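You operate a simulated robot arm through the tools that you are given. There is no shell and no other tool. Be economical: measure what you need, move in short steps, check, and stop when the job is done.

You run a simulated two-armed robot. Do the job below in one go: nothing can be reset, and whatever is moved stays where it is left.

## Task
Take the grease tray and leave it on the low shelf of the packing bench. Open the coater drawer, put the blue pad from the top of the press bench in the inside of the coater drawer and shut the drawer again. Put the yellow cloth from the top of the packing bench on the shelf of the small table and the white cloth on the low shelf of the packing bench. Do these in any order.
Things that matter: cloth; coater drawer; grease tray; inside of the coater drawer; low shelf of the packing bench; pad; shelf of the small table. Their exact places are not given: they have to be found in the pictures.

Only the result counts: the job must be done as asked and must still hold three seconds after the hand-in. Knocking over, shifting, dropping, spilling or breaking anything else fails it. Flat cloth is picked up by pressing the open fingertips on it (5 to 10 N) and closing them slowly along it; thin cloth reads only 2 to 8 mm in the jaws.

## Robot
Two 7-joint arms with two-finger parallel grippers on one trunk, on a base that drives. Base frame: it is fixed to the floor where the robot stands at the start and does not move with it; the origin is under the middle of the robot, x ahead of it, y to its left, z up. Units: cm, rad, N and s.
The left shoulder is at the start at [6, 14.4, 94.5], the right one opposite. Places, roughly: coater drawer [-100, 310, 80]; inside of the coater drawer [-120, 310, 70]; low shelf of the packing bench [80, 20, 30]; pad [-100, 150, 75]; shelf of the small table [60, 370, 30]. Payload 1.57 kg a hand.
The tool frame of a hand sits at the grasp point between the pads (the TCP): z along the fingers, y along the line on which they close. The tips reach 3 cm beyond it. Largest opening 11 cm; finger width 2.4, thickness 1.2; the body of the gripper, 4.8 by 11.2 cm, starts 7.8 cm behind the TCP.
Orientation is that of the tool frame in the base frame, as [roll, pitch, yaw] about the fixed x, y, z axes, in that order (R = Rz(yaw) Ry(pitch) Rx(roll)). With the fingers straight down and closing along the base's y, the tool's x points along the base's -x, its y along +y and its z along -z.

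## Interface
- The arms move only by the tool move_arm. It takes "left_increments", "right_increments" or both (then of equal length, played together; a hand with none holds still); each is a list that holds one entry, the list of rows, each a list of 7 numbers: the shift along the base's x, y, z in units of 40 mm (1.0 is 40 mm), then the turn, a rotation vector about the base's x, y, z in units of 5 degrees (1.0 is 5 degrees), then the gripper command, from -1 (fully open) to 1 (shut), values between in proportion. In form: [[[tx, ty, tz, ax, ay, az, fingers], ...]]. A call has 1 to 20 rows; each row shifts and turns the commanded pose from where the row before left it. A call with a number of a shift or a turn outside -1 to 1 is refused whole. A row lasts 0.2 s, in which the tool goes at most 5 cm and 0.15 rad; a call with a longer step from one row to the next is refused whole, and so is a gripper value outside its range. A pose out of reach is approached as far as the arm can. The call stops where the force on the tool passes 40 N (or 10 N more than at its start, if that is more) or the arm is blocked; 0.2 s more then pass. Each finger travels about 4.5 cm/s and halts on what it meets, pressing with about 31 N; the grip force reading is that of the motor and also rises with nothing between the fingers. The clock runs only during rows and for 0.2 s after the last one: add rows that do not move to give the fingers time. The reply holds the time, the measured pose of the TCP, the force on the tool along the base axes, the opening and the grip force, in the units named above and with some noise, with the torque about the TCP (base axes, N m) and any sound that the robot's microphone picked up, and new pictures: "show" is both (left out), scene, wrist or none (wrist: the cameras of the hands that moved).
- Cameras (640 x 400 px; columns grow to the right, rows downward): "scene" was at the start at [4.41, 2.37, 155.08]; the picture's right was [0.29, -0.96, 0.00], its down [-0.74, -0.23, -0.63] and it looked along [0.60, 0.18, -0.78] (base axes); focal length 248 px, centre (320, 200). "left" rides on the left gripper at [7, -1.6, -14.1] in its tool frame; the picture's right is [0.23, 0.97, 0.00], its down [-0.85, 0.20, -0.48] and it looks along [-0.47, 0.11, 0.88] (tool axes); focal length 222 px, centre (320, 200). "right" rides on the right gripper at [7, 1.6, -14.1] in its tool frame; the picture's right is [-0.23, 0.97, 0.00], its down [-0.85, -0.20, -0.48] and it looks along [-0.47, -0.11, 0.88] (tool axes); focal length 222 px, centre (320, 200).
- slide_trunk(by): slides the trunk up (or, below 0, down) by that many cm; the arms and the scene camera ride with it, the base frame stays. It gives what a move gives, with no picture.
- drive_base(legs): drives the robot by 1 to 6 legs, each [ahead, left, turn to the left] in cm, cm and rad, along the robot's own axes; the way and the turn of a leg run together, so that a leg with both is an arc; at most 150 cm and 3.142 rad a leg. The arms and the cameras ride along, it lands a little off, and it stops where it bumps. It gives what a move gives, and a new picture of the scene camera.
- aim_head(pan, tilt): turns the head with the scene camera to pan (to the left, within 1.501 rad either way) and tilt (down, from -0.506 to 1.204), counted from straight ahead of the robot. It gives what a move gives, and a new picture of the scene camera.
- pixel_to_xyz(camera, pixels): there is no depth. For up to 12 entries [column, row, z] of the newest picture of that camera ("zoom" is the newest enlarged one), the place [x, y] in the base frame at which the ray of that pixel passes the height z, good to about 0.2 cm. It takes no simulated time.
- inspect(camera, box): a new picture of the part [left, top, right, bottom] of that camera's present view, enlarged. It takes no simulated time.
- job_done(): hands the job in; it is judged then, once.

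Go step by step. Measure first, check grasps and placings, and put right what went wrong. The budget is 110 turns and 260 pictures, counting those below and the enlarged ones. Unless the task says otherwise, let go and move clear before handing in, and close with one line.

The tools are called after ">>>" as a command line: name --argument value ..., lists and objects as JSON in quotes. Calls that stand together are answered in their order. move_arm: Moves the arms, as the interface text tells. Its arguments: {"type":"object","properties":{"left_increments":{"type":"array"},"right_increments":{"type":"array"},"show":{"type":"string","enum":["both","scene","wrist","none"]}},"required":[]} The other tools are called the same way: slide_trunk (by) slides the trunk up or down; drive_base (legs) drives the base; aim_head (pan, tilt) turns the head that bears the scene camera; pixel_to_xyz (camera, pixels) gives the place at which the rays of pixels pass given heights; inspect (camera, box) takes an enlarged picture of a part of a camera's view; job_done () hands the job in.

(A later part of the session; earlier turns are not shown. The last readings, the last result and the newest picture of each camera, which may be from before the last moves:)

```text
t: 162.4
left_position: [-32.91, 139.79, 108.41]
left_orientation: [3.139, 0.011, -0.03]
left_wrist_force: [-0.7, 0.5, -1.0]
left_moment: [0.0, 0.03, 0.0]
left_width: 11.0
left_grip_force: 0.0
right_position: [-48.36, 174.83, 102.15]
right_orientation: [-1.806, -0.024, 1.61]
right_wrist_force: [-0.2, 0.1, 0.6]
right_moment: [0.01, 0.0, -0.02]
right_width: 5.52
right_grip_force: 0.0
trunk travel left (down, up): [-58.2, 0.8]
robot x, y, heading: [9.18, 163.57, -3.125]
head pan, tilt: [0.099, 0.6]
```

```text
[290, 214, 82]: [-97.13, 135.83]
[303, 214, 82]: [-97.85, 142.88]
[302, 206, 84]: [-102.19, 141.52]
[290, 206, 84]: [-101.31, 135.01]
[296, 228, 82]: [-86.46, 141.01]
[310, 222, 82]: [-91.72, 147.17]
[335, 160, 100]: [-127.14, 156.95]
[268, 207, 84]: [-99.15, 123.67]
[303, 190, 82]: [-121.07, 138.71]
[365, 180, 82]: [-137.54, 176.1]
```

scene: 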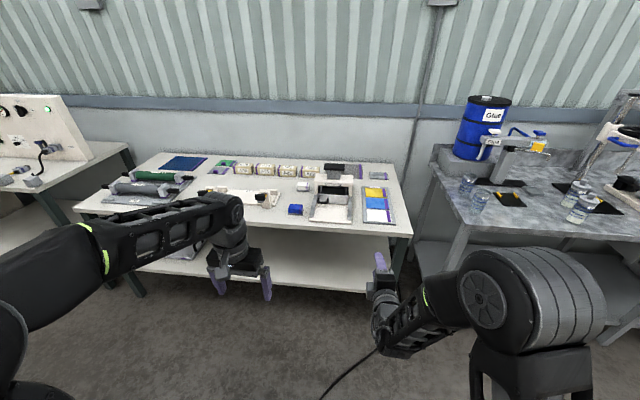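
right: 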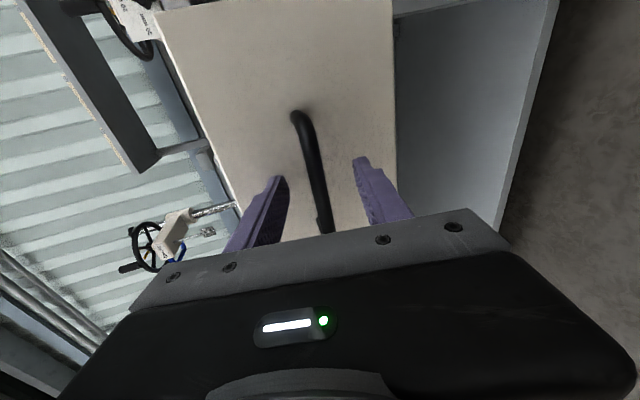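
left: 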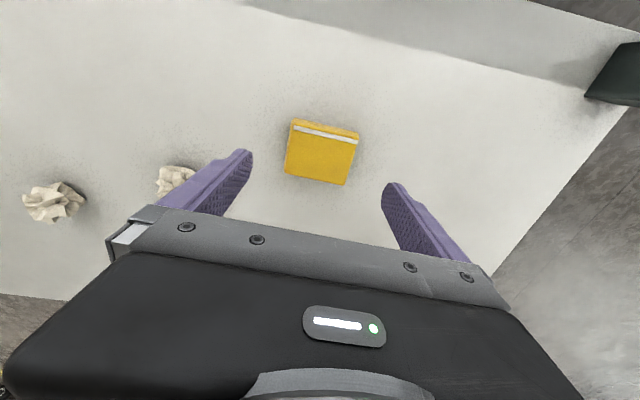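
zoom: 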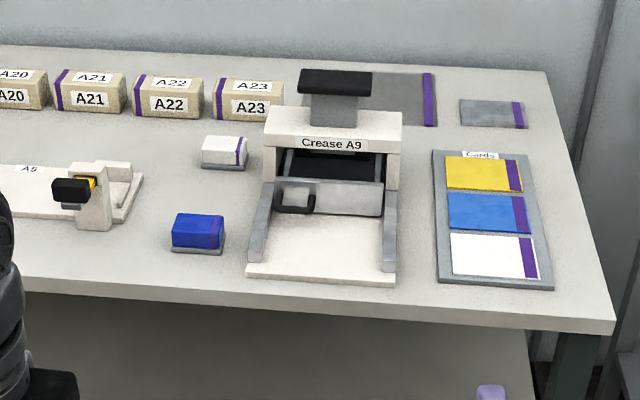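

Pad at about (-99.5,139), clear of the press (y>147). Drive ahead 41, left 4.

>>> drive_base --legs '[[41, 4, 0]]'

>>> move_arm --left_increments '[[[-0.9, 0.1, -0.1, 0, 0, 0, -1], [-0.9, 0.1, -0.1, 0, 0, 0, -1], [-0.9, 0.1, -0.1, 0, 0, 0, -1], [-0.9, 0.1, -0.1, 0, 0, 0, -1], [-0.9, 0.1, -0.1, 0, 0, 0, -1], [-0.9, 0.1, -0.1, 0, 0, 0, -1], [0, 0, 0, 0, 0, 0, -1]]]'

```text
t: 164.9
left_position: [-74.05, 135.44, 108.49]
left_orientation: [3.14, 0.01, -0.034]
left_wrist_force: [0.2, -0.2, 0.0]
left_moment: [0.02, -0.01, 0.0]
left_width: 11.03
left_grip_force: 0.1
right_position: [-89.31, 170.49, 102.13]
right_orientation: [-1.807, -0.026, 1.606]
right_wrist_force: [-0.4, -0.5, 0.7]
right_moment: [-0.01, -0.04, -0.02]
right_width: 5.51
right_grip_force: 0.0
trunk travel left (down, up): [-58.2, 0.8]
robot x, y, heading: [-31.57, 159.54, -3.127]
head pan, tilt: [0.099, 0.6]
```

scene: 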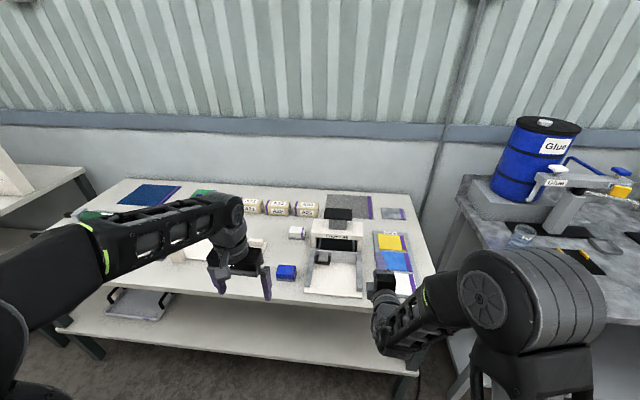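

```text
t: 166.6
left_position: [-95.36, 137.63, 105.99]
left_orientation: [-3.141, 0.01, -0.035]
left_wrist_force: [0.5, 0.3, 0.8]
left_moment: [0.0, 0.03, 0.0]
left_width: 11.01
left_grip_force: 0.0
right_position: [-89.22, 170.54, 102.23]
right_orientation: [-1.805, -0.024, 1.606]
right_wrist_force: [-0.9, -1.0, -0.9]
right_moment: [0.02, 0.0, -0.02]
right_width: 5.51
right_grip_force: 0.0
trunk travel left (down, up): [-58.2, 0.8]
robot x, y, heading: [-31.94, 159.53, -3.13]
head pan, tilt: [0.099, 0.6]
```

scene: 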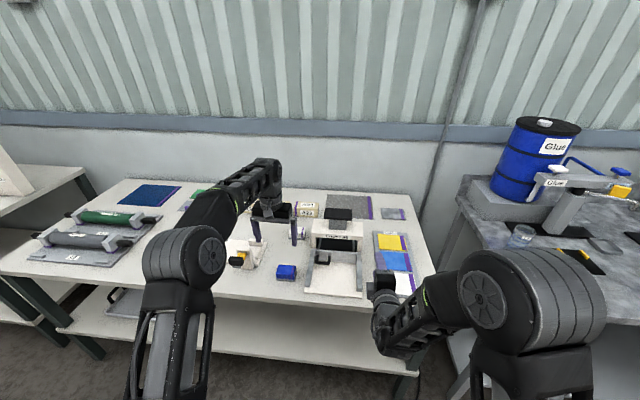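
left: 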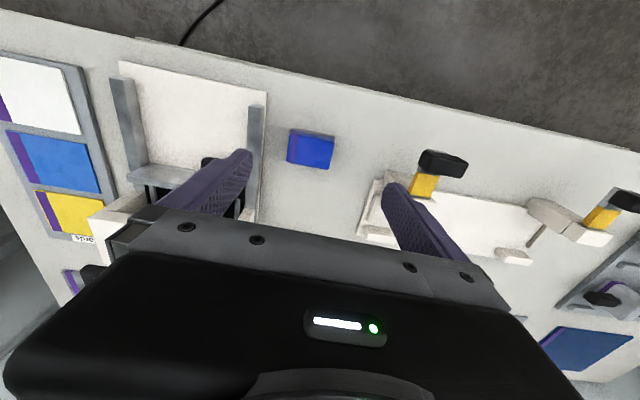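

Measure the pad in both views to find its height.

>>> inspect --camera "left" --box '[230, 90, 430, 220]'

>>> inspect --camera "scene" --box '[250, 240, 330, 300]'

```text
3.08 times, centred on (330, 155) of left
```

zoom: 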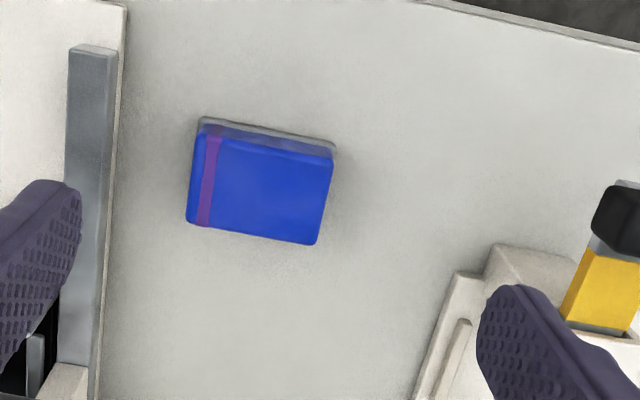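

```text
6.67 times, centred on (290, 270) of scene
```

zoom: 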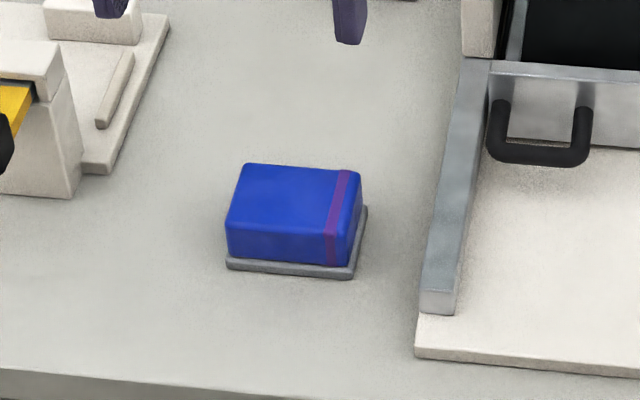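

>>> pixel_to_xyz --camera "scene" --pixels '[[276.2, 280.2, 80], [276.2, 280.2, 82], [276.2, 280.2, 84], [276.2, 280.2, 86], [295, 281.7, 82], [295, 281.7, 84], [278.8, 264.8, 84], [278.8, 264.8, 86], [278.8, 264.8, 88], [278.8, 264.8, 90]]'

>>> pixel_to_xyz --camera "left" --pixels '[[334.9, 137.1, 80], [334.9, 137.1, 82], [334.9, 137.1, 84], [334.9, 137.1, 86], [291, 129, 82], [291, 129, 84], [329, 169, 84], [329, 169, 86], [329, 169, 88], [329, 169, 90], [287.1, 161.5, 86], [287.1, 161.5, 88]]'

```text
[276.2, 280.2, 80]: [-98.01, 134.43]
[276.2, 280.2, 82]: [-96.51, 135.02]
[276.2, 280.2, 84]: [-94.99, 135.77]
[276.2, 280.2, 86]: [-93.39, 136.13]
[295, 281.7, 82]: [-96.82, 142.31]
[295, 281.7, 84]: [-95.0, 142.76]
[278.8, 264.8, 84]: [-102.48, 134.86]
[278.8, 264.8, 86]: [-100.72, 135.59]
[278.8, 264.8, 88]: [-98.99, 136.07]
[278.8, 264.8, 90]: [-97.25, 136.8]
```

```text
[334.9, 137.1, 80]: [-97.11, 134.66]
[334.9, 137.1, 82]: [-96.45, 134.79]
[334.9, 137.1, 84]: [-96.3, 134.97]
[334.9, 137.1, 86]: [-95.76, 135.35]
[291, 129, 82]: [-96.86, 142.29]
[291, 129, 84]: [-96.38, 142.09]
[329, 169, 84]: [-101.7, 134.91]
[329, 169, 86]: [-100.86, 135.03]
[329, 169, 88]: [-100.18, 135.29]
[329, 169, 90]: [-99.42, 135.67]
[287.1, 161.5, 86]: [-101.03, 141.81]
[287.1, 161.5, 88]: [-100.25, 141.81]
```

Surface z≈82; pad centre (-98.9,138.6), 7.3 wide. Go down to TCP 85.6, close, and lift.

>>> move_arm --left_increments '[[[-0.44, 0.12, -0.5, 0, 0, 0, -1], [-0.44, 0.12, -0.8, 0, 0, 0, -1], [0, 0, -1, 0, 0, 0, -1], [0, 0, -1, 0, 0, 0, -1], [0, 0, -0.9, 0, 0, 0, -1], [0, 0, -0.6, 0, 0, 0, -1], [0, 0, -0.3, 0, 0, 0, -1], [0, 0, 0, 0, 0, 0, -1]]]' --show "wrist"

```text
t: 168.3
left_position: [-98.89, 138.73, 85.58]
left_orientation: [3.141, 0.01, -0.035]
left_wrist_force: [-0.3, -0.3, -0.1]
left_moment: [0.03, -0.02, 0.02]
left_width: 10.98
left_grip_force: 0.0
right_position: [-89.22, 170.39, 102.16]
right_orientation: [-1.808, -0.025, 1.605]
right_wrist_force: [-0.3, 0.2, -0.4]
right_moment: [0.0, 0.0, -0.01]
right_width: 5.52
right_grip_force: 0.0
trunk travel left (down, up): [-58.2, 0.8]
robot x, y, heading: [-31.45, 159.22, -3.13]
head pan, tilt: [0.099, 0.6]
```

left: 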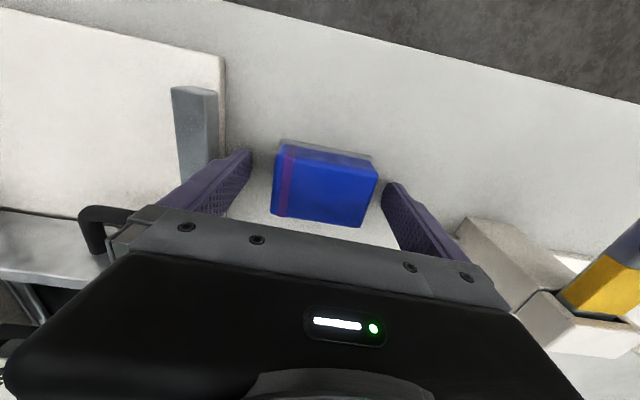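

Pad is between the fingers, no contact. Close and lift.

>>> move_arm --left_increments '[[[0, 0, 0, 0, 0, 0, -0.4], [0, 0, 0, 0, 0, 0, 0.1], [0, 0, 0, 0, 0, 0, 0.5], [0, 0, 0, 0, 0, 0, 1], [0, 0, 0, 0, 0, 0, 1], [0, 0, 0, 0, 0, 0, 1], [0, 0, 0.1, 0, 0, 0, 1], [0, 0, 0.2, 0, 0, 0, 1], [0, 0, 0.4, 0, 0, 0, 1], [0, 0, 0.6, 0, 0, 0, 1], [0, 0, 0.8, 0, 0, 0, 1], [0, 0, 0.8, 0, 0, 0, 1], [0, 0, 0.8, 0, 0, 0, 1], [0, 0, 0.8, 0, 0, 0, 1], [0, 0, 0, 0, 0, 0, 1]]]'

```text
t: 171.6
left_position: [-99.09, 138.66, 102.7]
left_orientation: [3.14, 0.017, -0.034]
left_wrist_force: [-0.1, 0.5, -0.8]
left_moment: [0.02, 0.02, 0.01]
left_width: 7.41
left_grip_force: 31.3
left hand out of reach, approached as far as the arm can: row 14
right_position: [-89.39, 170.44, 102.27]
right_orientation: [-1.807, -0.025, 1.606]
right_wrist_force: [-0.6, -0.6, 0.3]
right_moment: [-0.01, 0.0, -0.03]
right_width: 5.5
right_grip_force: 0.0
trunk travel left (down, up): [-58.2, 0.8]
robot x, y, heading: [-31.89, 159.38, -3.134]
head pan, tilt: [0.099, 0.6]
```

scene: 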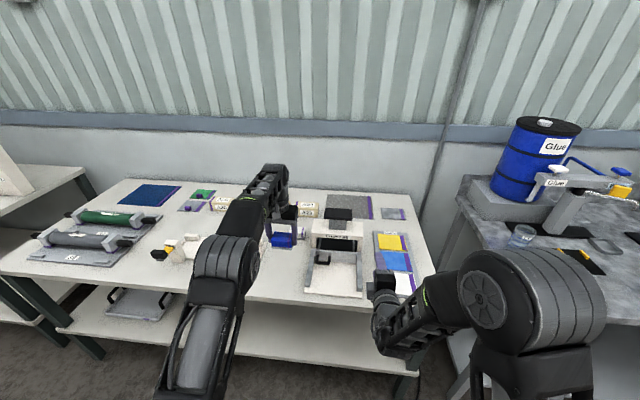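
left: 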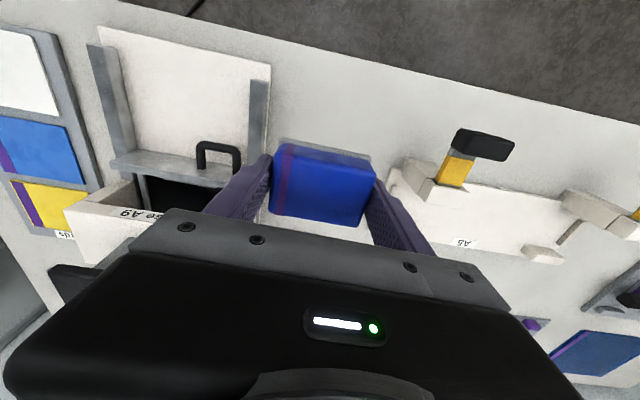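

Pad held at 7.4 cm. Back off 31, then drive toward the coater (robot right, +y) to y≈335.

>>> drive_base --legs '[[-31, 0, 0], [0, -150, 0], [0, -26, 0]]'

>>> aim_head --pan 0.2 --tilt 0.8

```text
t: 182.1
left_position: [-67.63, 314.03, 102.79]
left_orientation: [3.138, 0.016, -0.046]
left_wrist_force: [-0.3, 0.4, -0.8]
left_moment: [-0.06, 0.0, 0.01]
left_width: 7.43
left_grip_force: 31.2
right_position: [-57.62, 345.8, 102.19]
right_orientation: [-1.807, -0.024, 1.592]
right_wrist_force: [-0.1, -0.6, 0.1]
right_moment: [0.01, 0.01, 0.02]
right_width: 5.53
right_grip_force: 0.1
trunk travel left (down, up): [-58.2, 0.8]
robot x, y, heading: [-0.55, 333.86, 3.143]
head pan, tilt: [0.099, 0.6]
```

scene: 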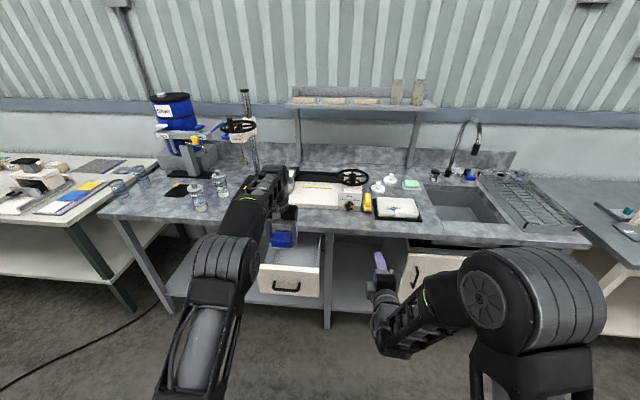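

```text
t: 182.8
left_position: [-67.64, 313.99, 102.77]
left_orientation: [3.137, 0.017, -0.047]
left_wrist_force: [-0.3, -0.2, -1.4]
left_moment: [0.0, 0.03, -0.01]
left_width: 7.41
left_grip_force: 31.2
right_position: [-57.64, 345.58, 102.09]
right_orientation: [-1.807, -0.023, 1.593]
right_wrist_force: [-0.2, 0.3, 0.1]
right_moment: [0.0, 0.0, 0.02]
right_width: 5.51
right_grip_force: 0.1
trunk travel left (down, up): [-58.2, 0.8]
robot x, y, heading: [0.15, 334.08, 3.141]
head pan, tilt: [0.201, 0.799]
```

scene: 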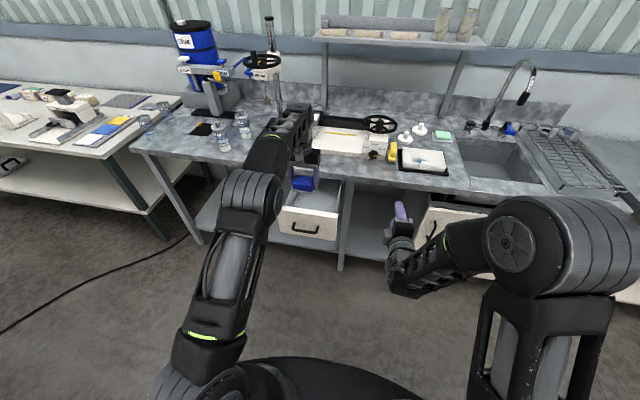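

>>> inspect --camera "scene" --box '[260, 155, 370, 255]'

>>> inspect --camera "left" --box '[0, 0, 640, 400]'

>>> pixel_to_xyz --camera "scene" --pixels '[[280, 206, 82], [338, 219, 82], [340, 183, 83], [305, 178, 86], [310, 195, 74]]'

```text
4.00 times, centred on (315, 205) of scene
```

zoom: 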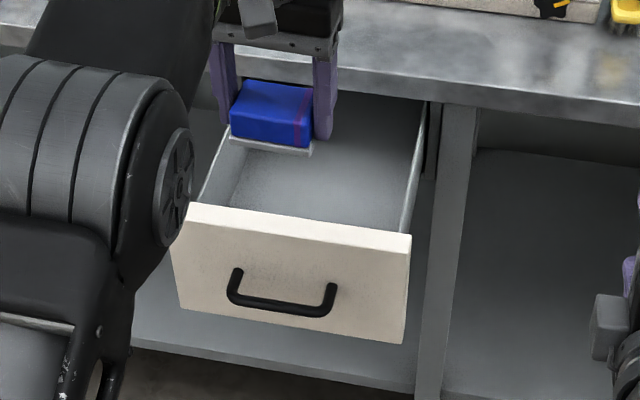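

```text
1.00 times, centred on (320, 200) of left
```

zoom: 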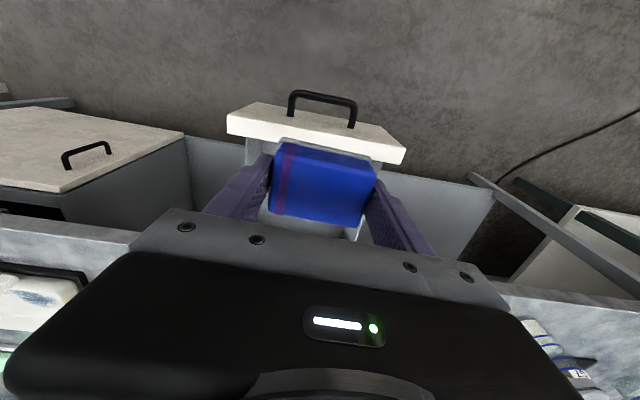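

```text
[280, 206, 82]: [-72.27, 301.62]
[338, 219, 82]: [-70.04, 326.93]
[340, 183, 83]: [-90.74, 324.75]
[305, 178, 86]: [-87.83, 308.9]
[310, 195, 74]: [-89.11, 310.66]
```

Drawer interior spans x -72…-91, y 304–326. Drive ahead 14.5 so the pad is over (-82,314), then check.

>>> drive_base --legs '[[14.3, 0, 0]]'

>>> move_arm --left_increments '[[[0, 0, -0.8, 0, 0, 0, 1], [0, 0, -0.8, 0, 0, 0, 1], [0, 0, -0.8, 0, 0, 0, 1], [0, 0, 0, 0, 0, 0, 1]]]'

>>> inspect --camera "scene" --box '[260, 155, 370, 275]'

```text
t: 184.2
left_position: [-82.05, 314.32, 102.54]
left_orientation: [3.14, 0.017, -0.049]
left_wrist_force: [0.0, 0.3, -0.9]
left_moment: [-0.03, -0.01, 0.04]
left_width: 7.42
left_grip_force: 31.1
right_position: [-71.76, 345.78, 102.09]
right_orientation: [-1.81, -0.025, 1.593]
right_wrist_force: [0.4, 0.4, 0.2]
right_moment: [0.0, 0.01, -0.01]
right_width: 5.5
right_grip_force: 0.0
trunk travel left (down, up): [-58.2, 0.8]
robot x, y, heading: [-13.98, 334.34, 3.138]
head pan, tilt: [0.201, 0.799]
```

scene: 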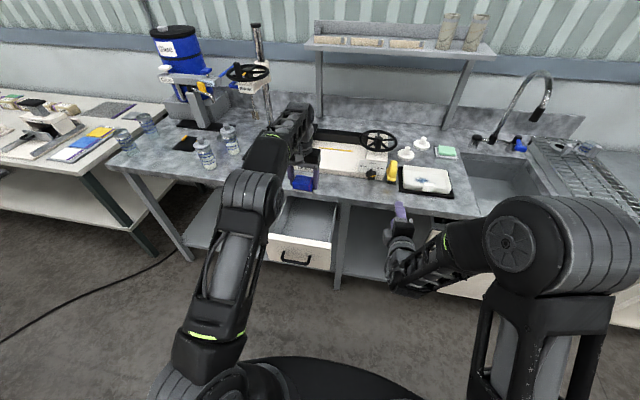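

```text
t: 185.2
left_position: [-81.71, 314.18, 92.99]
left_orientation: [3.138, 0.018, -0.048]
left_wrist_force: [-0.6, -0.5, -0.5]
left_moment: [0.0, 0.01, 0.02]
left_width: 7.42
left_grip_force: 30.7
right_position: [-71.66, 345.87, 102.18]
right_orientation: [-1.805, -0.022, 1.589]
right_wrist_force: [0.5, -0.1, 0.5]
right_moment: [0.02, -0.03, 0.0]
right_width: 5.51
right_grip_force: 0.0
trunk travel left (down, up): [-58.2, 0.8]
robot x, y, heading: [-14.43, 333.79, 3.135]
head pan, tilt: [0.201, 0.799]
```

scene: 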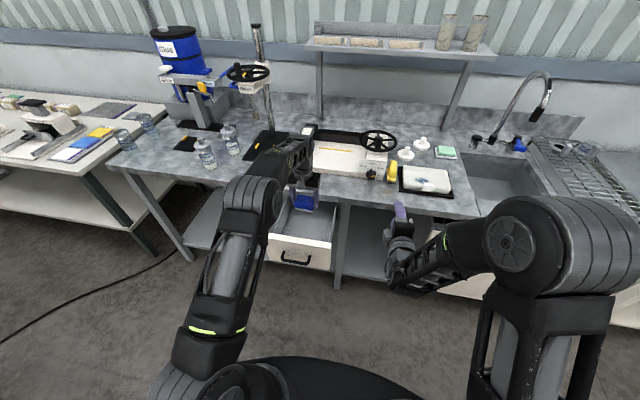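
left: 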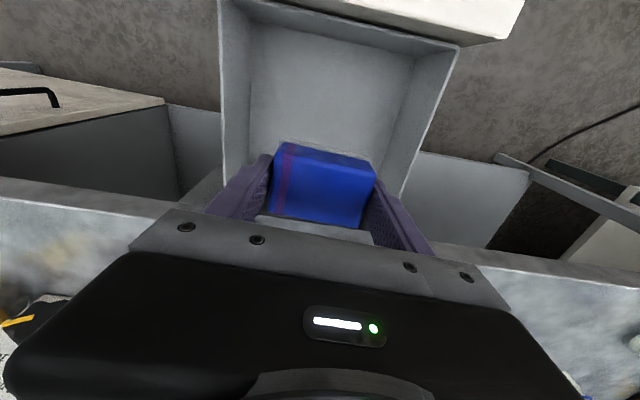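

```text
3.33 times, centred on (315, 215) of scene
```

zoom: 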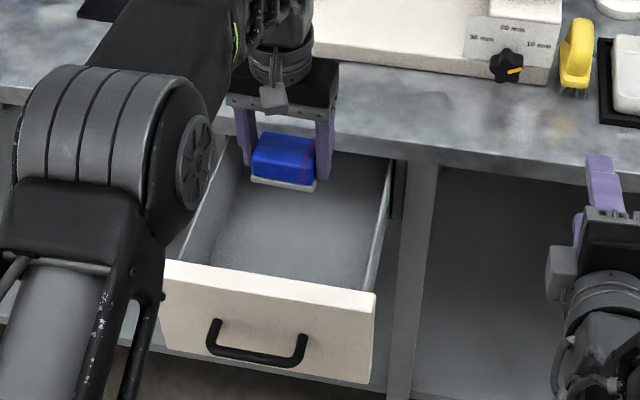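

The pad looks too near the left wall of the drawer. Measure the drawer's walls.

>>> pixel_to_xyz --camera "scene" --pixels '[[268.5, 233.6, 82], [332.1, 242.9, 82], [331, 237, 82], [336, 204.5, 82], [275, 227, 82], [288, 200, 82]]'

>>> pixel_to_xyz --camera "left" --pixels '[[222, 20, 82], [228, 180, 82], [456, 50, 82], [400, 195, 82], [440, 95, 82], [320, 230, 86], [250, 170, 82]]'

```text
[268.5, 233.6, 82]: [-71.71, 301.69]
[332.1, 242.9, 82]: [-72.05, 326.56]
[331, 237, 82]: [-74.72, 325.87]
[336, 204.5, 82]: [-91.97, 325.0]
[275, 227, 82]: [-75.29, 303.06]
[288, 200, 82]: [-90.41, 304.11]
```

```text
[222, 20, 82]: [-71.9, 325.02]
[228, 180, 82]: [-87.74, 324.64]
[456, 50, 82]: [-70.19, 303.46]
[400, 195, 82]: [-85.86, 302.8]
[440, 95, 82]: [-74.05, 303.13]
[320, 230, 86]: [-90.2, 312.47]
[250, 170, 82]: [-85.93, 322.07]
```

Interior is y 303.5–325, x -72…-91: the hand is centred after all. Descend and feel for the drawer floor.

>>> move_arm --left_increments '[[[0, 0, -0.8, 0, 0, 0, 1], [0, 0, -0.8, 0, 0, 0, 1], [0, 0, -0.8, 0, 0, 0, 1], [0, 0, -0.6, 0, 0, 0, 1], [0, 0, -0.3, 0, 0, 0, 1], [0, 0, -0.15, 0, 0, 0, 1], [0, 0, -0.15, 0, 0, 0, 1], [0, 0, -0.15, 0, 0, 0, 1], [0, 0, -0.15, 0, 0, 0, 1], [0, 0, -0.15, 0, 0, 0, 1], [0, 0, -0.15, 0, 0, 0, 1], [0, 0, 0, 0, 0, 0, 1]]]'

```text
t: 187.8
left_position: [-81.7, 314.18, 76.38]
left_orientation: [3.138, 0.017, -0.049]
left_wrist_force: [0.7, 0.0, 0.1]
left_moment: [-0.02, 0.0, 0.0]
left_width: 7.45
left_grip_force: 30.8
right_position: [-71.75, 345.83, 102.14]
right_orientation: [-1.808, -0.024, 1.59]
right_wrist_force: [0.0, -0.6, -0.1]
right_moment: [0.0, 0.02, 0.02]
right_width: 5.5
right_grip_force: 0.1
trunk travel left (down, up): [-58.2, 0.8]
robot x, y, heading: [-14.32, 333.81, 3.137]
head pan, tilt: [0.201, 0.799]
```

scene: 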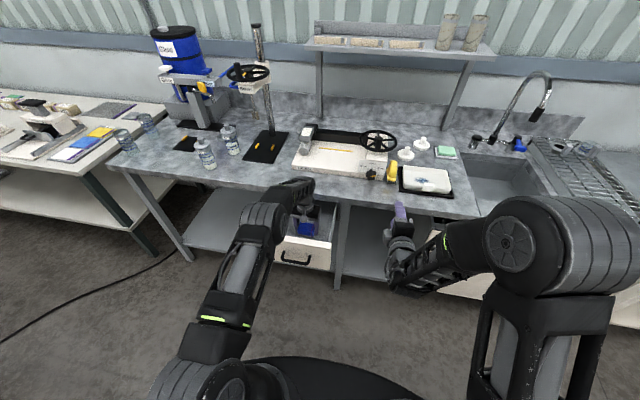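
left: 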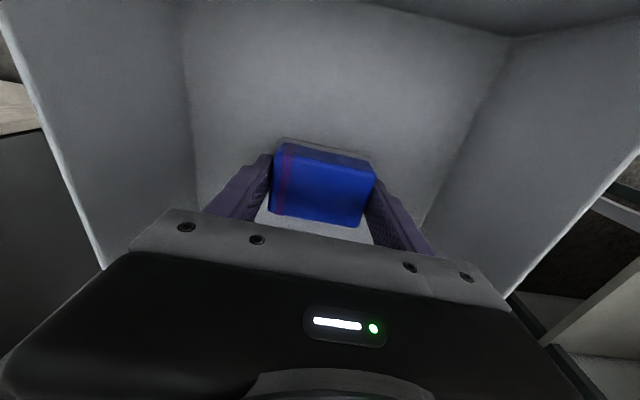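

No contact yet; continue in small steps.

>>> move_arm --left_increments '[[[0, 0, -0.12, 0, 0, 0, 1], [0, 0, -0.12, 0, 0, 0, 1], [0, 0, -0.12, 0, 0, 0, 1], [0, 0, -0.12, 0, 0, 0, 1], [0, 0, -0.12, 0, 0, 0, 1], [0, 0, -0.12, 0, 0, 0, 1], [0, 0, 0, 0, 0, 0, 1]]]' --show "wrist"

```text
t: 188.6
left_position: [-82.48, 314.15, 75.67]
left_orientation: [3.139, 0.034, -0.047]
left_wrist_force: [-0.4, -0.3, 16.5]
left_moment: [0.05, -0.37, -0.03]
left_width: 7.43
left_grip_force: 30.3
right_position: [-71.72, 345.85, 102.15]
right_orientation: [-1.806, -0.024, 1.593]
right_wrist_force: [-1.1, -0.3, -0.5]
right_moment: [-0.01, 0.01, 0.0]
right_width: 5.53
right_grip_force: 0.1
trunk travel left (down, up): [-58.2, 0.8]
robot x, y, heading: [-14.24, 333.79, 3.138]
head pan, tilt: [0.201, 0.799]
stopped in row 4 (left hand): the force on the tool passed its limit (the readings are from after the stop); the commanded pose is now the measured one
```

left: 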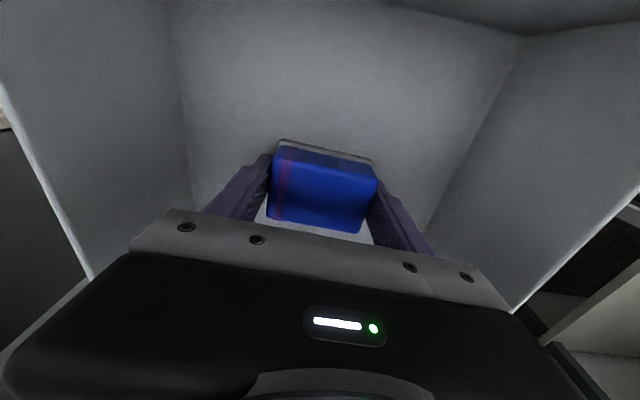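

Floor contact at TCP 75.7. Release slowly and rise.

>>> move_arm --left_increments '[[[0, 0, 0, 0, 0, 0, 0.2], [0, 0, 0, 0, 0, 0, -0.3], [0, 0, 0, 0, 0, 0, -0.7], [0, 0, 0, 0, 0, 0, -0.8], [0, 0, 0.1, 0, 0, 0, -0.8], [0, 0, 0.3, 0, 0, 0, -0.8], [0, 0, 0.5, 0, 0, 0, -0.8], [0, 0, 0.7, 0, 0, 0, -0.8], [0, 0, 0.8, 0, 0, 0, -0.8], [0, 0, 0.8, 0, 0, 0, -0.8], [0, 0, 0.8, 0, 0, 0, -0.8], [0, 0, 0.8, 0, 0, 0, -0.8], [0, 0, 0.8, 0, 0, 0, -0.8], [0, 0, 0, 0, 0, 0, -0.8]]]'

```text
t: 191.6
left_position: [-82.09, 314.13, 97.88]
left_orientation: [3.136, 0.028, -0.047]
left_wrist_force: [-0.5, 0.0, -0.6]
left_moment: [-0.02, 0.01, 0.01]
left_width: 9.91
left_grip_force: 0.0
right_position: [-71.71, 345.81, 102.14]
right_orientation: [-1.805, -0.025, 1.591]
right_wrist_force: [0.5, 0.5, -0.8]
right_moment: [-0.03, 0.03, -0.01]
right_width: 5.48
right_grip_force: 0.1
trunk travel left (down, up): [-58.2, 0.8]
robot x, y, heading: [-14.27, 333.78, 3.134]
head pan, tilt: [0.201, 0.799]
```

scene: 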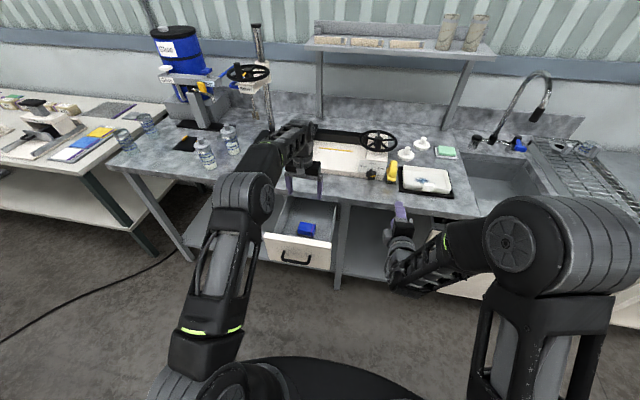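
left: 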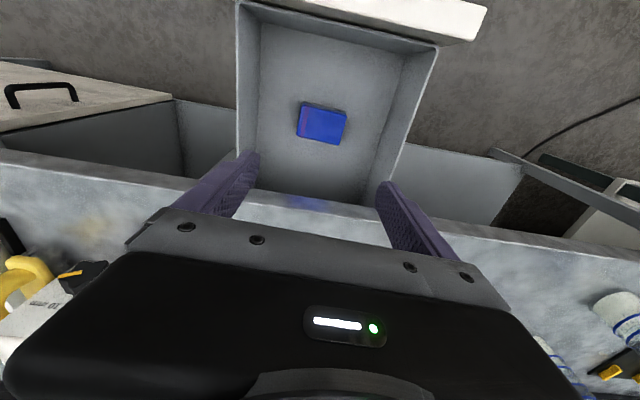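

Pad lies in the drawer. Reposition: slide left 30 cm, back 22, retract the left hand, then lower the trunk for the right hand to take the handle.

>>> drive_base --legs '[[0, 30.5, 0.015], [-21, 0, 0]]'

>>> move_arm --left_increments '[[[0.9, 0, 0.2, 0, 0, 0, -1], [0.9, 0, 0.2, 0, 0, 0, -1], [0.9, 0, 0.2, 0, 0, 0, -1], [0.9, 0, 0.2, 0, 0, 0, -1], [0.9, 0, 0.2, 0, 0, 0, -1], [0.9, 0, 0.2, 0, 0, 0, -1], [0.9, 0, 0.2, 0, 0, 0, -1]]]' --show "none"

>>> slide_trunk --by -23

>>> aim_head --pan -0.1 --tilt 0.6

```text
t: 194.9
left_position: [-60.86, 283.59, 97.93]
left_orientation: [3.14, 0.028, -0.03]
left_wrist_force: [0.4, -0.7, -0.6]
left_moment: [0.01, 0.05, 0.0]
left_width: 9.89
left_grip_force: 0.0
right_position: [-50.86, 315.4, 102.29]
right_orientation: [-1.805, -0.024, 1.607]
right_wrist_force: [0.3, -0.8, 0.7]
right_moment: [0.0, 0.01, -0.01]
right_width: 5.51
right_grip_force: 0.0
trunk travel left (down, up): [-58.2, 0.8]
robot x, y, heading: [6.24, 304.33, -3.131]
head pan, tilt: [0.201, 0.799]
```

scene: 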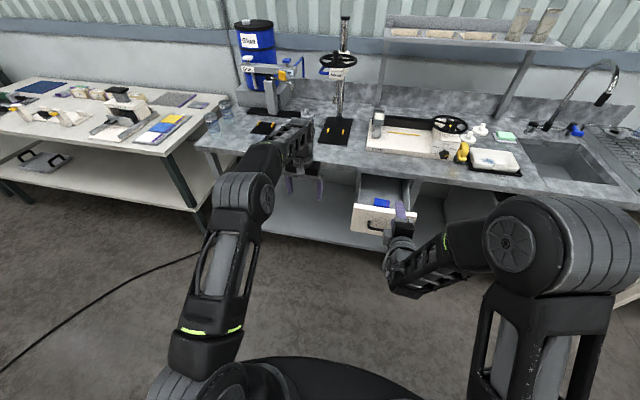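

```text
t: 196.5
left_position: [-35.46, 283.65, 103.29]
left_orientation: [3.139, 0.027, -0.032]
left_wrist_force: [1.1, 0.2, -0.2]
left_moment: [0.0, 0.04, -0.01]
left_width: 10.98
left_grip_force: 0.0
right_position: [-50.78, 315.53, 102.18]
right_orientation: [-1.803, -0.023, 1.607]
right_wrist_force: [-0.2, 0.1, 0.1]
right_moment: [0.02, 0.0, -0.02]
right_width: 5.49
right_grip_force: 0.0
trunk travel left (down, up): [-58.2, 0.8]
robot x, y, heading: [6.66, 304.71, -3.131]
head pan, tilt: [0.201, 0.799]
```

```text
t: 198.9
left_position: [-35.61, 283.62, 80.33]
left_orientation: [3.138, 0.028, -0.031]
left_wrist_force: [-1.0, -0.3, 0.8]
left_moment: [-0.01, -0.01, -0.01]
left_width: 10.98
left_grip_force: 0.0
right_position: [-50.85, 315.43, 79.23]
right_orientation: [-1.804, -0.024, 1.608]
right_wrist_force: [-0.1, 0.8, -0.1]
right_moment: [0.02, -0.04, 0.0]
right_width: 5.51
right_grip_force: 0.1
trunk travel left (down, up): [-35.2, 23.8]
robot x, y, heading: [6.5, 304.51, -3.134]
head pan, tilt: [0.201, 0.799]
```

```text
t: 199.7
left_position: [-35.67, 283.61, 80.23]
left_orientation: [3.14, 0.029, -0.031]
left_wrist_force: [0.0, -0.6, -0.6]
left_moment: [0.0, 0.0, -0.01]
left_width: 11.01
left_grip_force: 0.1
right_position: [-50.82, 315.54, 79.15]
right_orientation: [-1.806, -0.023, 1.609]
right_wrist_force: [0.4, 0.2, 0.3]
right_moment: [0.02, -0.04, 0.01]
right_width: 5.49
right_grip_force: 0.1
trunk travel left (down, up): [-35.2, 23.8]
robot x, y, heading: [6.25, 304.62, -3.135]
head pan, tilt: [-0.099, 0.6]
```

scene: 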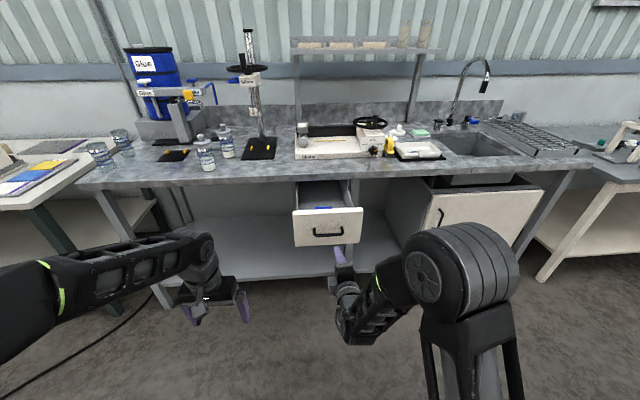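

Same alignment as before. Drive 11.7 forward to straddle the bar and close on it.

>>> drive_base --legs '[[11.5, 0.8, 0]]'

>>> move_arm --right_increments '[[[0, 0, 0, 0, 0, 0, 0.4], [0, 0, 0, 0, 0, 0, 0.7], [0, 0, 0, 0, 0, 0, 1], [0, 0, 0, 0, 0, 0, 1], [0, 0, 0, 0, 0, 0, 1]]]' --show "wrist"

```text
t: 200.9
left_position: [-47.21, 282.64, 80.12]
left_orientation: [3.14, 0.027, -0.03]
left_wrist_force: [-0.1, -0.2, 0.4]
left_moment: [-0.02, 0.0, -0.01]
left_width: 11.02
left_grip_force: 0.0
right_position: [-62.52, 314.48, 79.04]
right_orientation: [-1.806, -0.025, 1.607]
right_wrist_force: [-0.1, 0.0, -0.6]
right_moment: [0.0, 0.01, -0.01]
right_width: 5.48
right_grip_force: 0.0
trunk travel left (down, up): [-35.2, 23.8]
robot x, y, heading: [-4.72, 303.13, -3.13]
head pan, tilt: [-0.099, 0.6]
```

scene: 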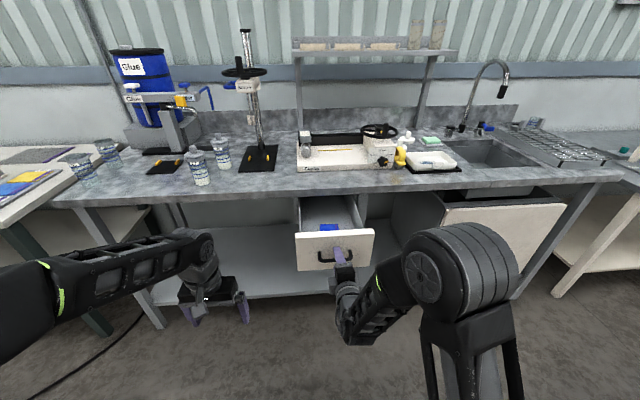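

```text
t: 202.2
left_position: [-47.15, 282.6, 80.26]
left_orientation: [3.138, 0.027, -0.032]
left_wrist_force: [0.0, 0.0, -0.2]
left_moment: [0.0, -0.01, 0.02]
left_width: 11.0
left_grip_force: 0.0
right_position: [-62.6, 314.35, 79.25]
right_orientation: [-1.804, -0.025, 1.606]
right_wrist_force: [-1.4, -0.4, 5.7]
right_moment: [-0.7, 0.04, -0.18]
right_width: 1.2
right_grip_force: 29.2
trunk travel left (down, up): [-35.2, 23.8]
robot x, y, heading: [-5.06, 303.61, -3.134]
head pan, tilt: [-0.099, 0.6]
```

right: 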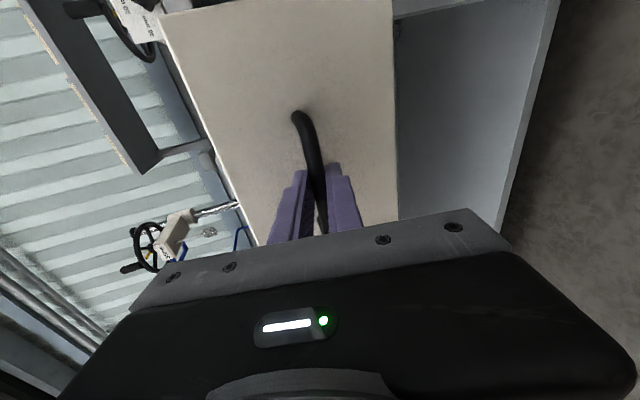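

Handle gripped again. Push the drawer in: it was shut with the TCP at -85.4, so drive ahead 22.5 then a little more.

>>> drive_base --legs '[[22.3, 0, 0]]'

>>> drive_base --legs '[[1.2, 0, 0]]'

>>> inspect --camera "scene" --box '[270, 200, 400, 290]'

```text
t: 203.8
left_position: [-68.94, 282.28, 80.3]
left_orientation: [3.137, 0.027, -0.026]
left_wrist_force: [0.5, 0.2, 1.1]
left_moment: [0.0, 0.0, 0.0]
left_width: 11.0
left_grip_force: 0.0
right_position: [-84.41, 314.31, 79.22]
right_orientation: [-1.803, -0.022, 1.608]
right_wrist_force: [-1.7, 23.2, 14.8]
right_moment: [-0.67, 0.19, -0.46]
right_width: 1.27
right_grip_force: 29.6
trunk travel left (down, up): [-35.2, 23.8]
robot x, y, heading: [-26.98, 303.09, -3.126]
head pan, tilt: [-0.099, 0.6]
```

scene: 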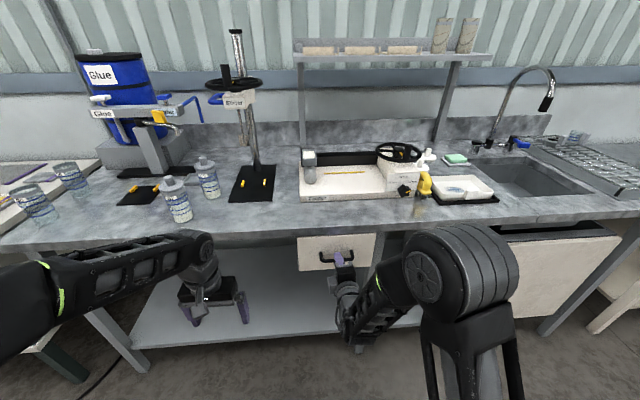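

```text
t: 204.6
left_position: [-70.09, 282.3, 80.24]
left_orientation: [3.139, 0.028, -0.026]
left_wrist_force: [0.0, 0.4, 0.2]
left_moment: [0.0, 0.01, -0.01]
left_width: 10.99
left_grip_force: 0.0
right_position: [-85.7, 314.16, 79.08]
right_orientation: [-1.805, -0.025, 1.606]
right_wrist_force: [2.7, 4.4, 0.2]
right_moment: [-0.73, 0.02, -0.23]
right_width: 1.24
right_grip_force: 29.5
trunk travel left (down, up): [-35.2, 23.8]
robot x, y, heading: [-28.04, 303.59, -3.125]
head pan, tilt: [-0.099, 0.6]
```

scene: 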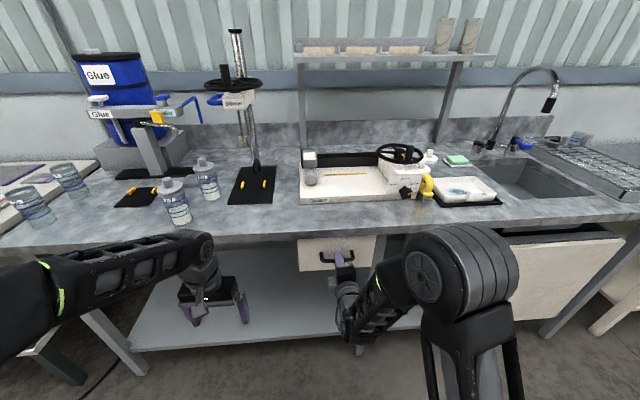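

```text
4.44 times, centred on (335, 245) of scene
```

zoom: 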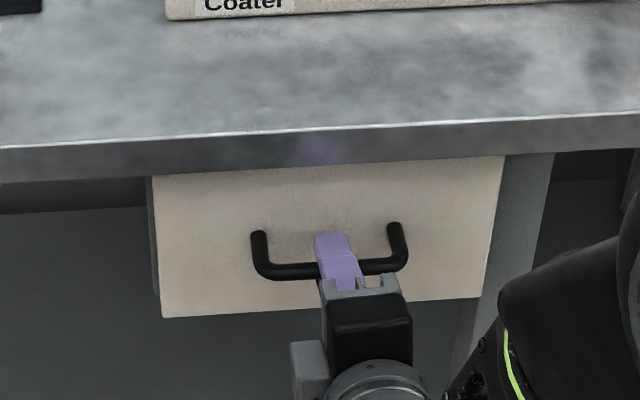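

Looks shut. One more small push to confirm the end stop, then release and back away.

>>> drive_base --legs '[[0.7, 0, 0]]'

>>> move_arm --right_increments '[[[0, 0, 0, 0, 0, 0, 0.6], [0, 0, 0, 0, 0, 0, 0.2], [0, 0, 0, 0, 0, 0, 0.1], [0, 0, 0, 0, 0, 0, 0.1]]]' --show "none"

>>> drive_base --legs '[[-20, 0, 0]]'

>>> inspect --camera "scene" --box '[270, 180, 400, 270]'

```text
t: 205.3
left_position: [-70.68, 282.21, 80.25]
left_orientation: [3.138, 0.028, -0.026]
left_wrist_force: [-0.2, -0.6, -1.1]
left_moment: [0.03, -0.03, 0.02]
left_width: 11.0
left_grip_force: 0.1
right_position: [-86.22, 314.09, 79.12]
right_orientation: [-1.807, -0.023, 1.607]
right_wrist_force: [22.1, 0.2, -7.2]
right_moment: [-0.67, -0.02, -0.15]
right_width: 1.26
right_grip_force: 29.1
trunk travel left (down, up): [-35.2, 23.8]
robot x, y, heading: [-28.95, 303.38, -3.125]
head pan, tilt: [-0.099, 0.6]
```

scene: 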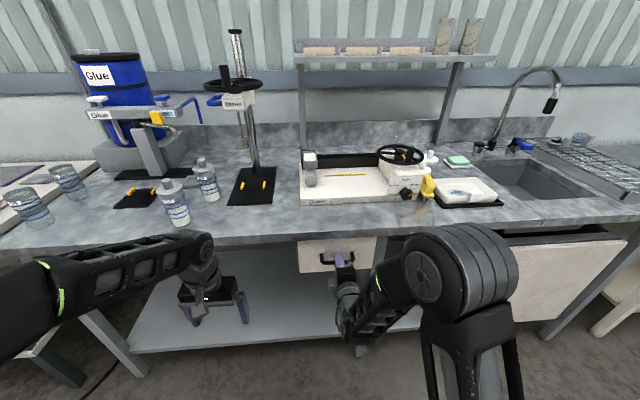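

```text
t: 206.3
left_position: [-70.76, 282.29, 80.15]
left_orientation: [3.138, 0.029, -0.027]
left_wrist_force: [-0.4, 0.3, -0.1]
left_moment: [-0.01, -0.01, 0.01]
left_width: 11.03
left_grip_force: 0.0
right_position: [-86.23, 314.21, 79.07]
right_orientation: [-1.811, -0.026, 1.607]
right_wrist_force: [0.4, 0.3, -0.1]
right_moment: [0.01, 0.01, 0.0]
right_width: 4.96
right_grip_force: 0.1
trunk travel left (down, up): [-35.2, 23.8]
robot x, y, heading: [-28.49, 303.4, -3.128]
head pan, tilt: [-0.099, 0.6]
```

```text
t: 207.9
left_position: [-50.64, 282.5, 80.28]
left_orientation: [3.138, 0.029, -0.026]
left_wrist_force: [0.1, -0.3, 0.4]
left_moment: [-0.01, 0.04, 0.0]
left_width: 11.0
left_grip_force: 0.1
right_position: [-66.12, 314.31, 78.92]
right_orientation: [-1.807, -0.025, 1.609]
right_wrist_force: [0.4, 0.6, -0.8]
right_moment: [0.0, -0.05, -0.01]
right_width: 4.95
right_grip_force: 0.1
trunk travel left (down, up): [-35.2, 23.8]
robot x, y, heading: [-8.71, 303.53, -3.128]
head pan, tilt: [-0.099, 0.6]
```

scene: 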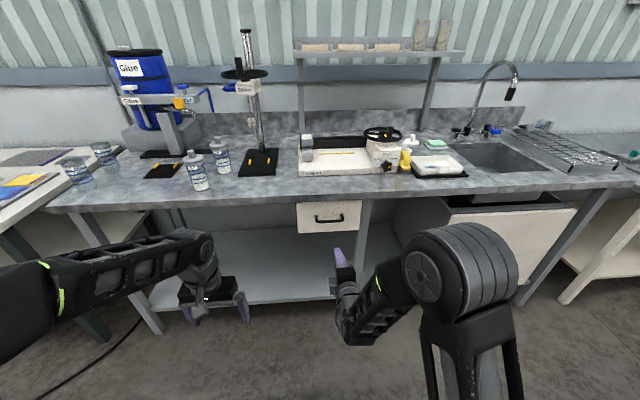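

```text
4.44 times, centred on (335, 225) of scene
```

zoom: 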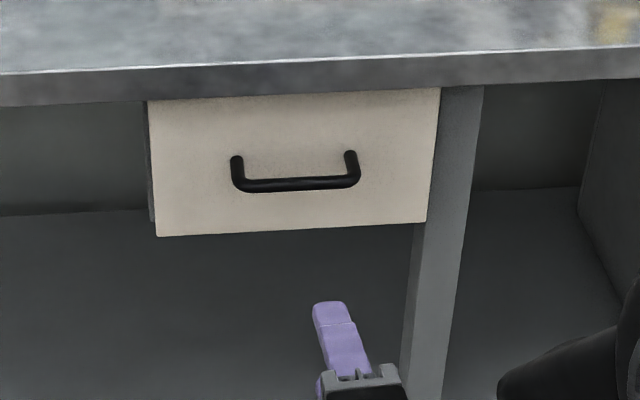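

Drawer is shut and handle free (end stop gave 22 N). Now the white cloth: raise the trunk and drive round the small table, still facing -x, to behind the packing bench.

>>> slide_trunk --by 23

>>> drive_base --legs '[[0, -150, 0], [0, -7, 0], [-150, 0, 0], [-34, 0, 0]]'

>>> aim_head --pan 1.3 --tilt 0.5

```text
t: 210.3
left_position: [-50.69, 282.54, 103.24]
left_orientation: [3.139, 0.028, -0.026]
left_wrist_force: [0.5, -0.7, 0.1]
left_moment: [0.0, 0.04, 0.01]
left_width: 10.97
left_grip_force: 0.1
right_position: [-66.19, 314.38, 102.06]
right_orientation: [-1.811, -0.025, 1.609]
right_wrist_force: [-1.0, 0.1, -0.3]
right_moment: [0.02, -0.03, 0.02]
right_width: 4.93
right_grip_force: 0.0
trunk travel left (down, up): [-58.2, 0.8]
robot x, y, heading: [-9.07, 303.76, -3.125]
head pan, tilt: [-0.099, 0.6]
```

```text
t: 227.3
left_position: [130.82, 442.4, 103.25]
left_orientation: [3.137, 0.028, -0.038]
left_wrist_force: [-0.6, -0.2, 0.8]
left_moment: [-0.01, 0.06, 0.02]
left_width: 10.98
left_grip_force: 0.0
right_position: [115.86, 474.47, 102.04]
right_orientation: [-1.809, -0.025, 1.595]
right_wrist_force: [0.5, -0.7, -0.6]
right_moment: [0.0, 0.0, -0.02]
right_width: 4.92
right_grip_force: 0.0
trunk travel left (down, up): [-58.2, 0.8]
robot x, y, heading: [172.91, 462.64, -3.134]
head pan, tilt: [-0.099, 0.6]
```

scene: 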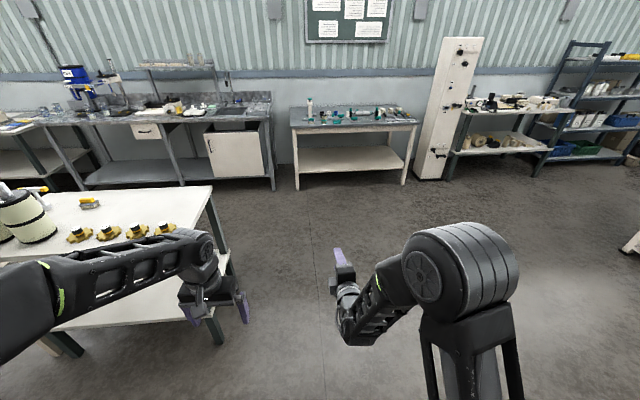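

```text
t: 228.8
left_position: [130.91, 442.34, 103.25]
left_orientation: [3.139, 0.029, -0.04]
left_wrist_force: [0.1, -0.3, 0.2]
left_moment: [0.02, 0.05, -0.01]
left_width: 10.98
left_grip_force: 0.1
right_position: [115.74, 474.46, 102.01]
right_orientation: [-1.806, -0.024, 1.594]
right_wrist_force: [0.5, -0.2, -0.8]
right_moment: [-0.02, 0.0, -0.02]
right_width: 4.94
right_grip_force: 0.0
trunk travel left (down, up): [-58.2, 0.8]
robot x, y, heading: [173.31, 462.86, -3.138]
head pan, tilt: [1.3, 0.499]
```

scene: 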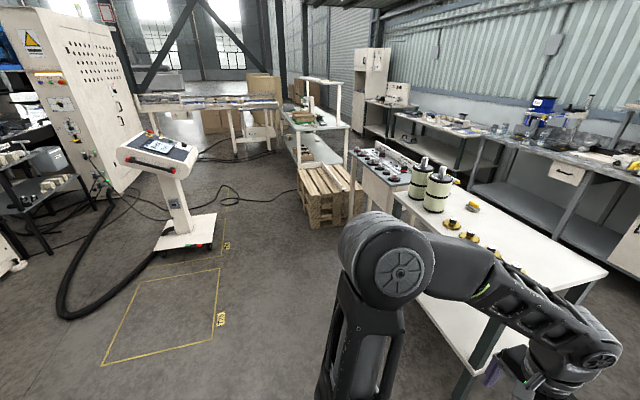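

Corridor is open; check widths: cart base, console, pallet.

>>> pixel_to_xyz --camera "scene" --pixels '[[213, 250, 0], [217, 213, 0], [155, 250, 0], [312, 228, 0], [395, 193, 84], [352, 155, 84], [298, 175, 30], [460, 395, 0], [235, 185, 0], [300, 190, 0]]'

```text
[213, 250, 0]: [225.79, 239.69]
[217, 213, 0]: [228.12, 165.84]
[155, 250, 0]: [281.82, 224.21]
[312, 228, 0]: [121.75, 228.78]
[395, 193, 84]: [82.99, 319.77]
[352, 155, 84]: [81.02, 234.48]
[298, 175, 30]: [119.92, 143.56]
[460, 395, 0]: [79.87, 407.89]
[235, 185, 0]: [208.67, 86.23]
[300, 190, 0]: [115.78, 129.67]
```

Clear (tables end x≈83, cart starts x≈226). Drive left to y≈122 behind the bench.

>>> drive_base --legs '[[0, 150, 0], [0, 150, 0], [0, 38, 0]]'

>>> aim_head --pan 0.3 --tilt 0.7

```text
t: 245.2
left_position: [134.6, 106.61, 103.15]
left_orientation: [3.14, 0.028, -0.038]
left_wrist_force: [0.2, 0.4, -0.7]
left_moment: [0.0, -0.01, 0.0]
left_width: 11.02
left_grip_force: 0.1
right_position: [119.5, 138.67, 102.14]
right_orientation: [-1.809, -0.025, 1.595]
right_wrist_force: [-0.5, -0.2, -0.4]
right_moment: [0.02, 0.02, -0.01]
right_width: 4.95
right_grip_force: 0.0
trunk travel left (down, up): [-58.2, 0.8]
robot x, y, heading: [176.46, 127.29, -3.137]
head pan, tilt: [1.3, 0.499]
```

scene: 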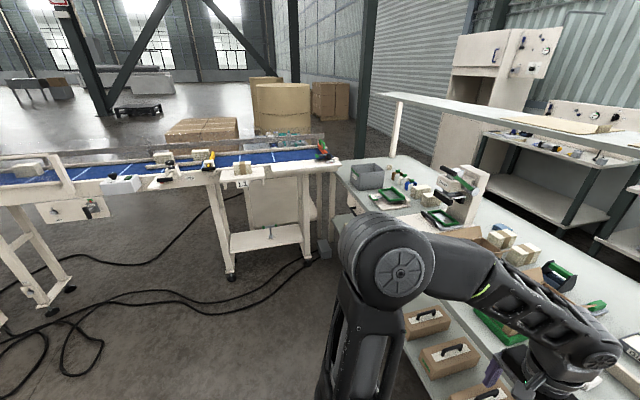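

```text
t: 246.4
left_position: [134.58, 106.7, 103.2]
left_orientation: [3.139, 0.028, -0.039]
left_wrist_force: [0.6, -0.1, 0.1]
left_moment: [0.02, 0.01, -0.03]
left_width: 10.99
left_grip_force: 0.1
right_position: [119.51, 138.78, 102.11]
right_orientation: [-1.807, -0.023, 1.596]
right_wrist_force: [-0.3, 0.0, -0.4]
right_moment: [-0.02, 0.0, -0.01]
right_width: 4.98
right_grip_force: 0.0
trunk travel left (down, up): [-58.2, 0.8]
robot x, y, heading: [177.06, 127.18, -3.14]
head pan, tilt: [0.3, 0.7]
```

scene: 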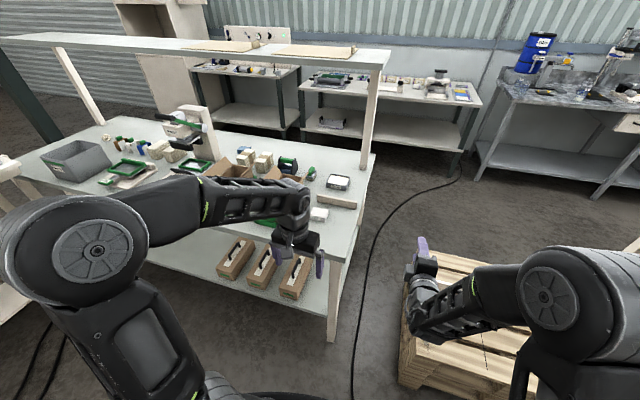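

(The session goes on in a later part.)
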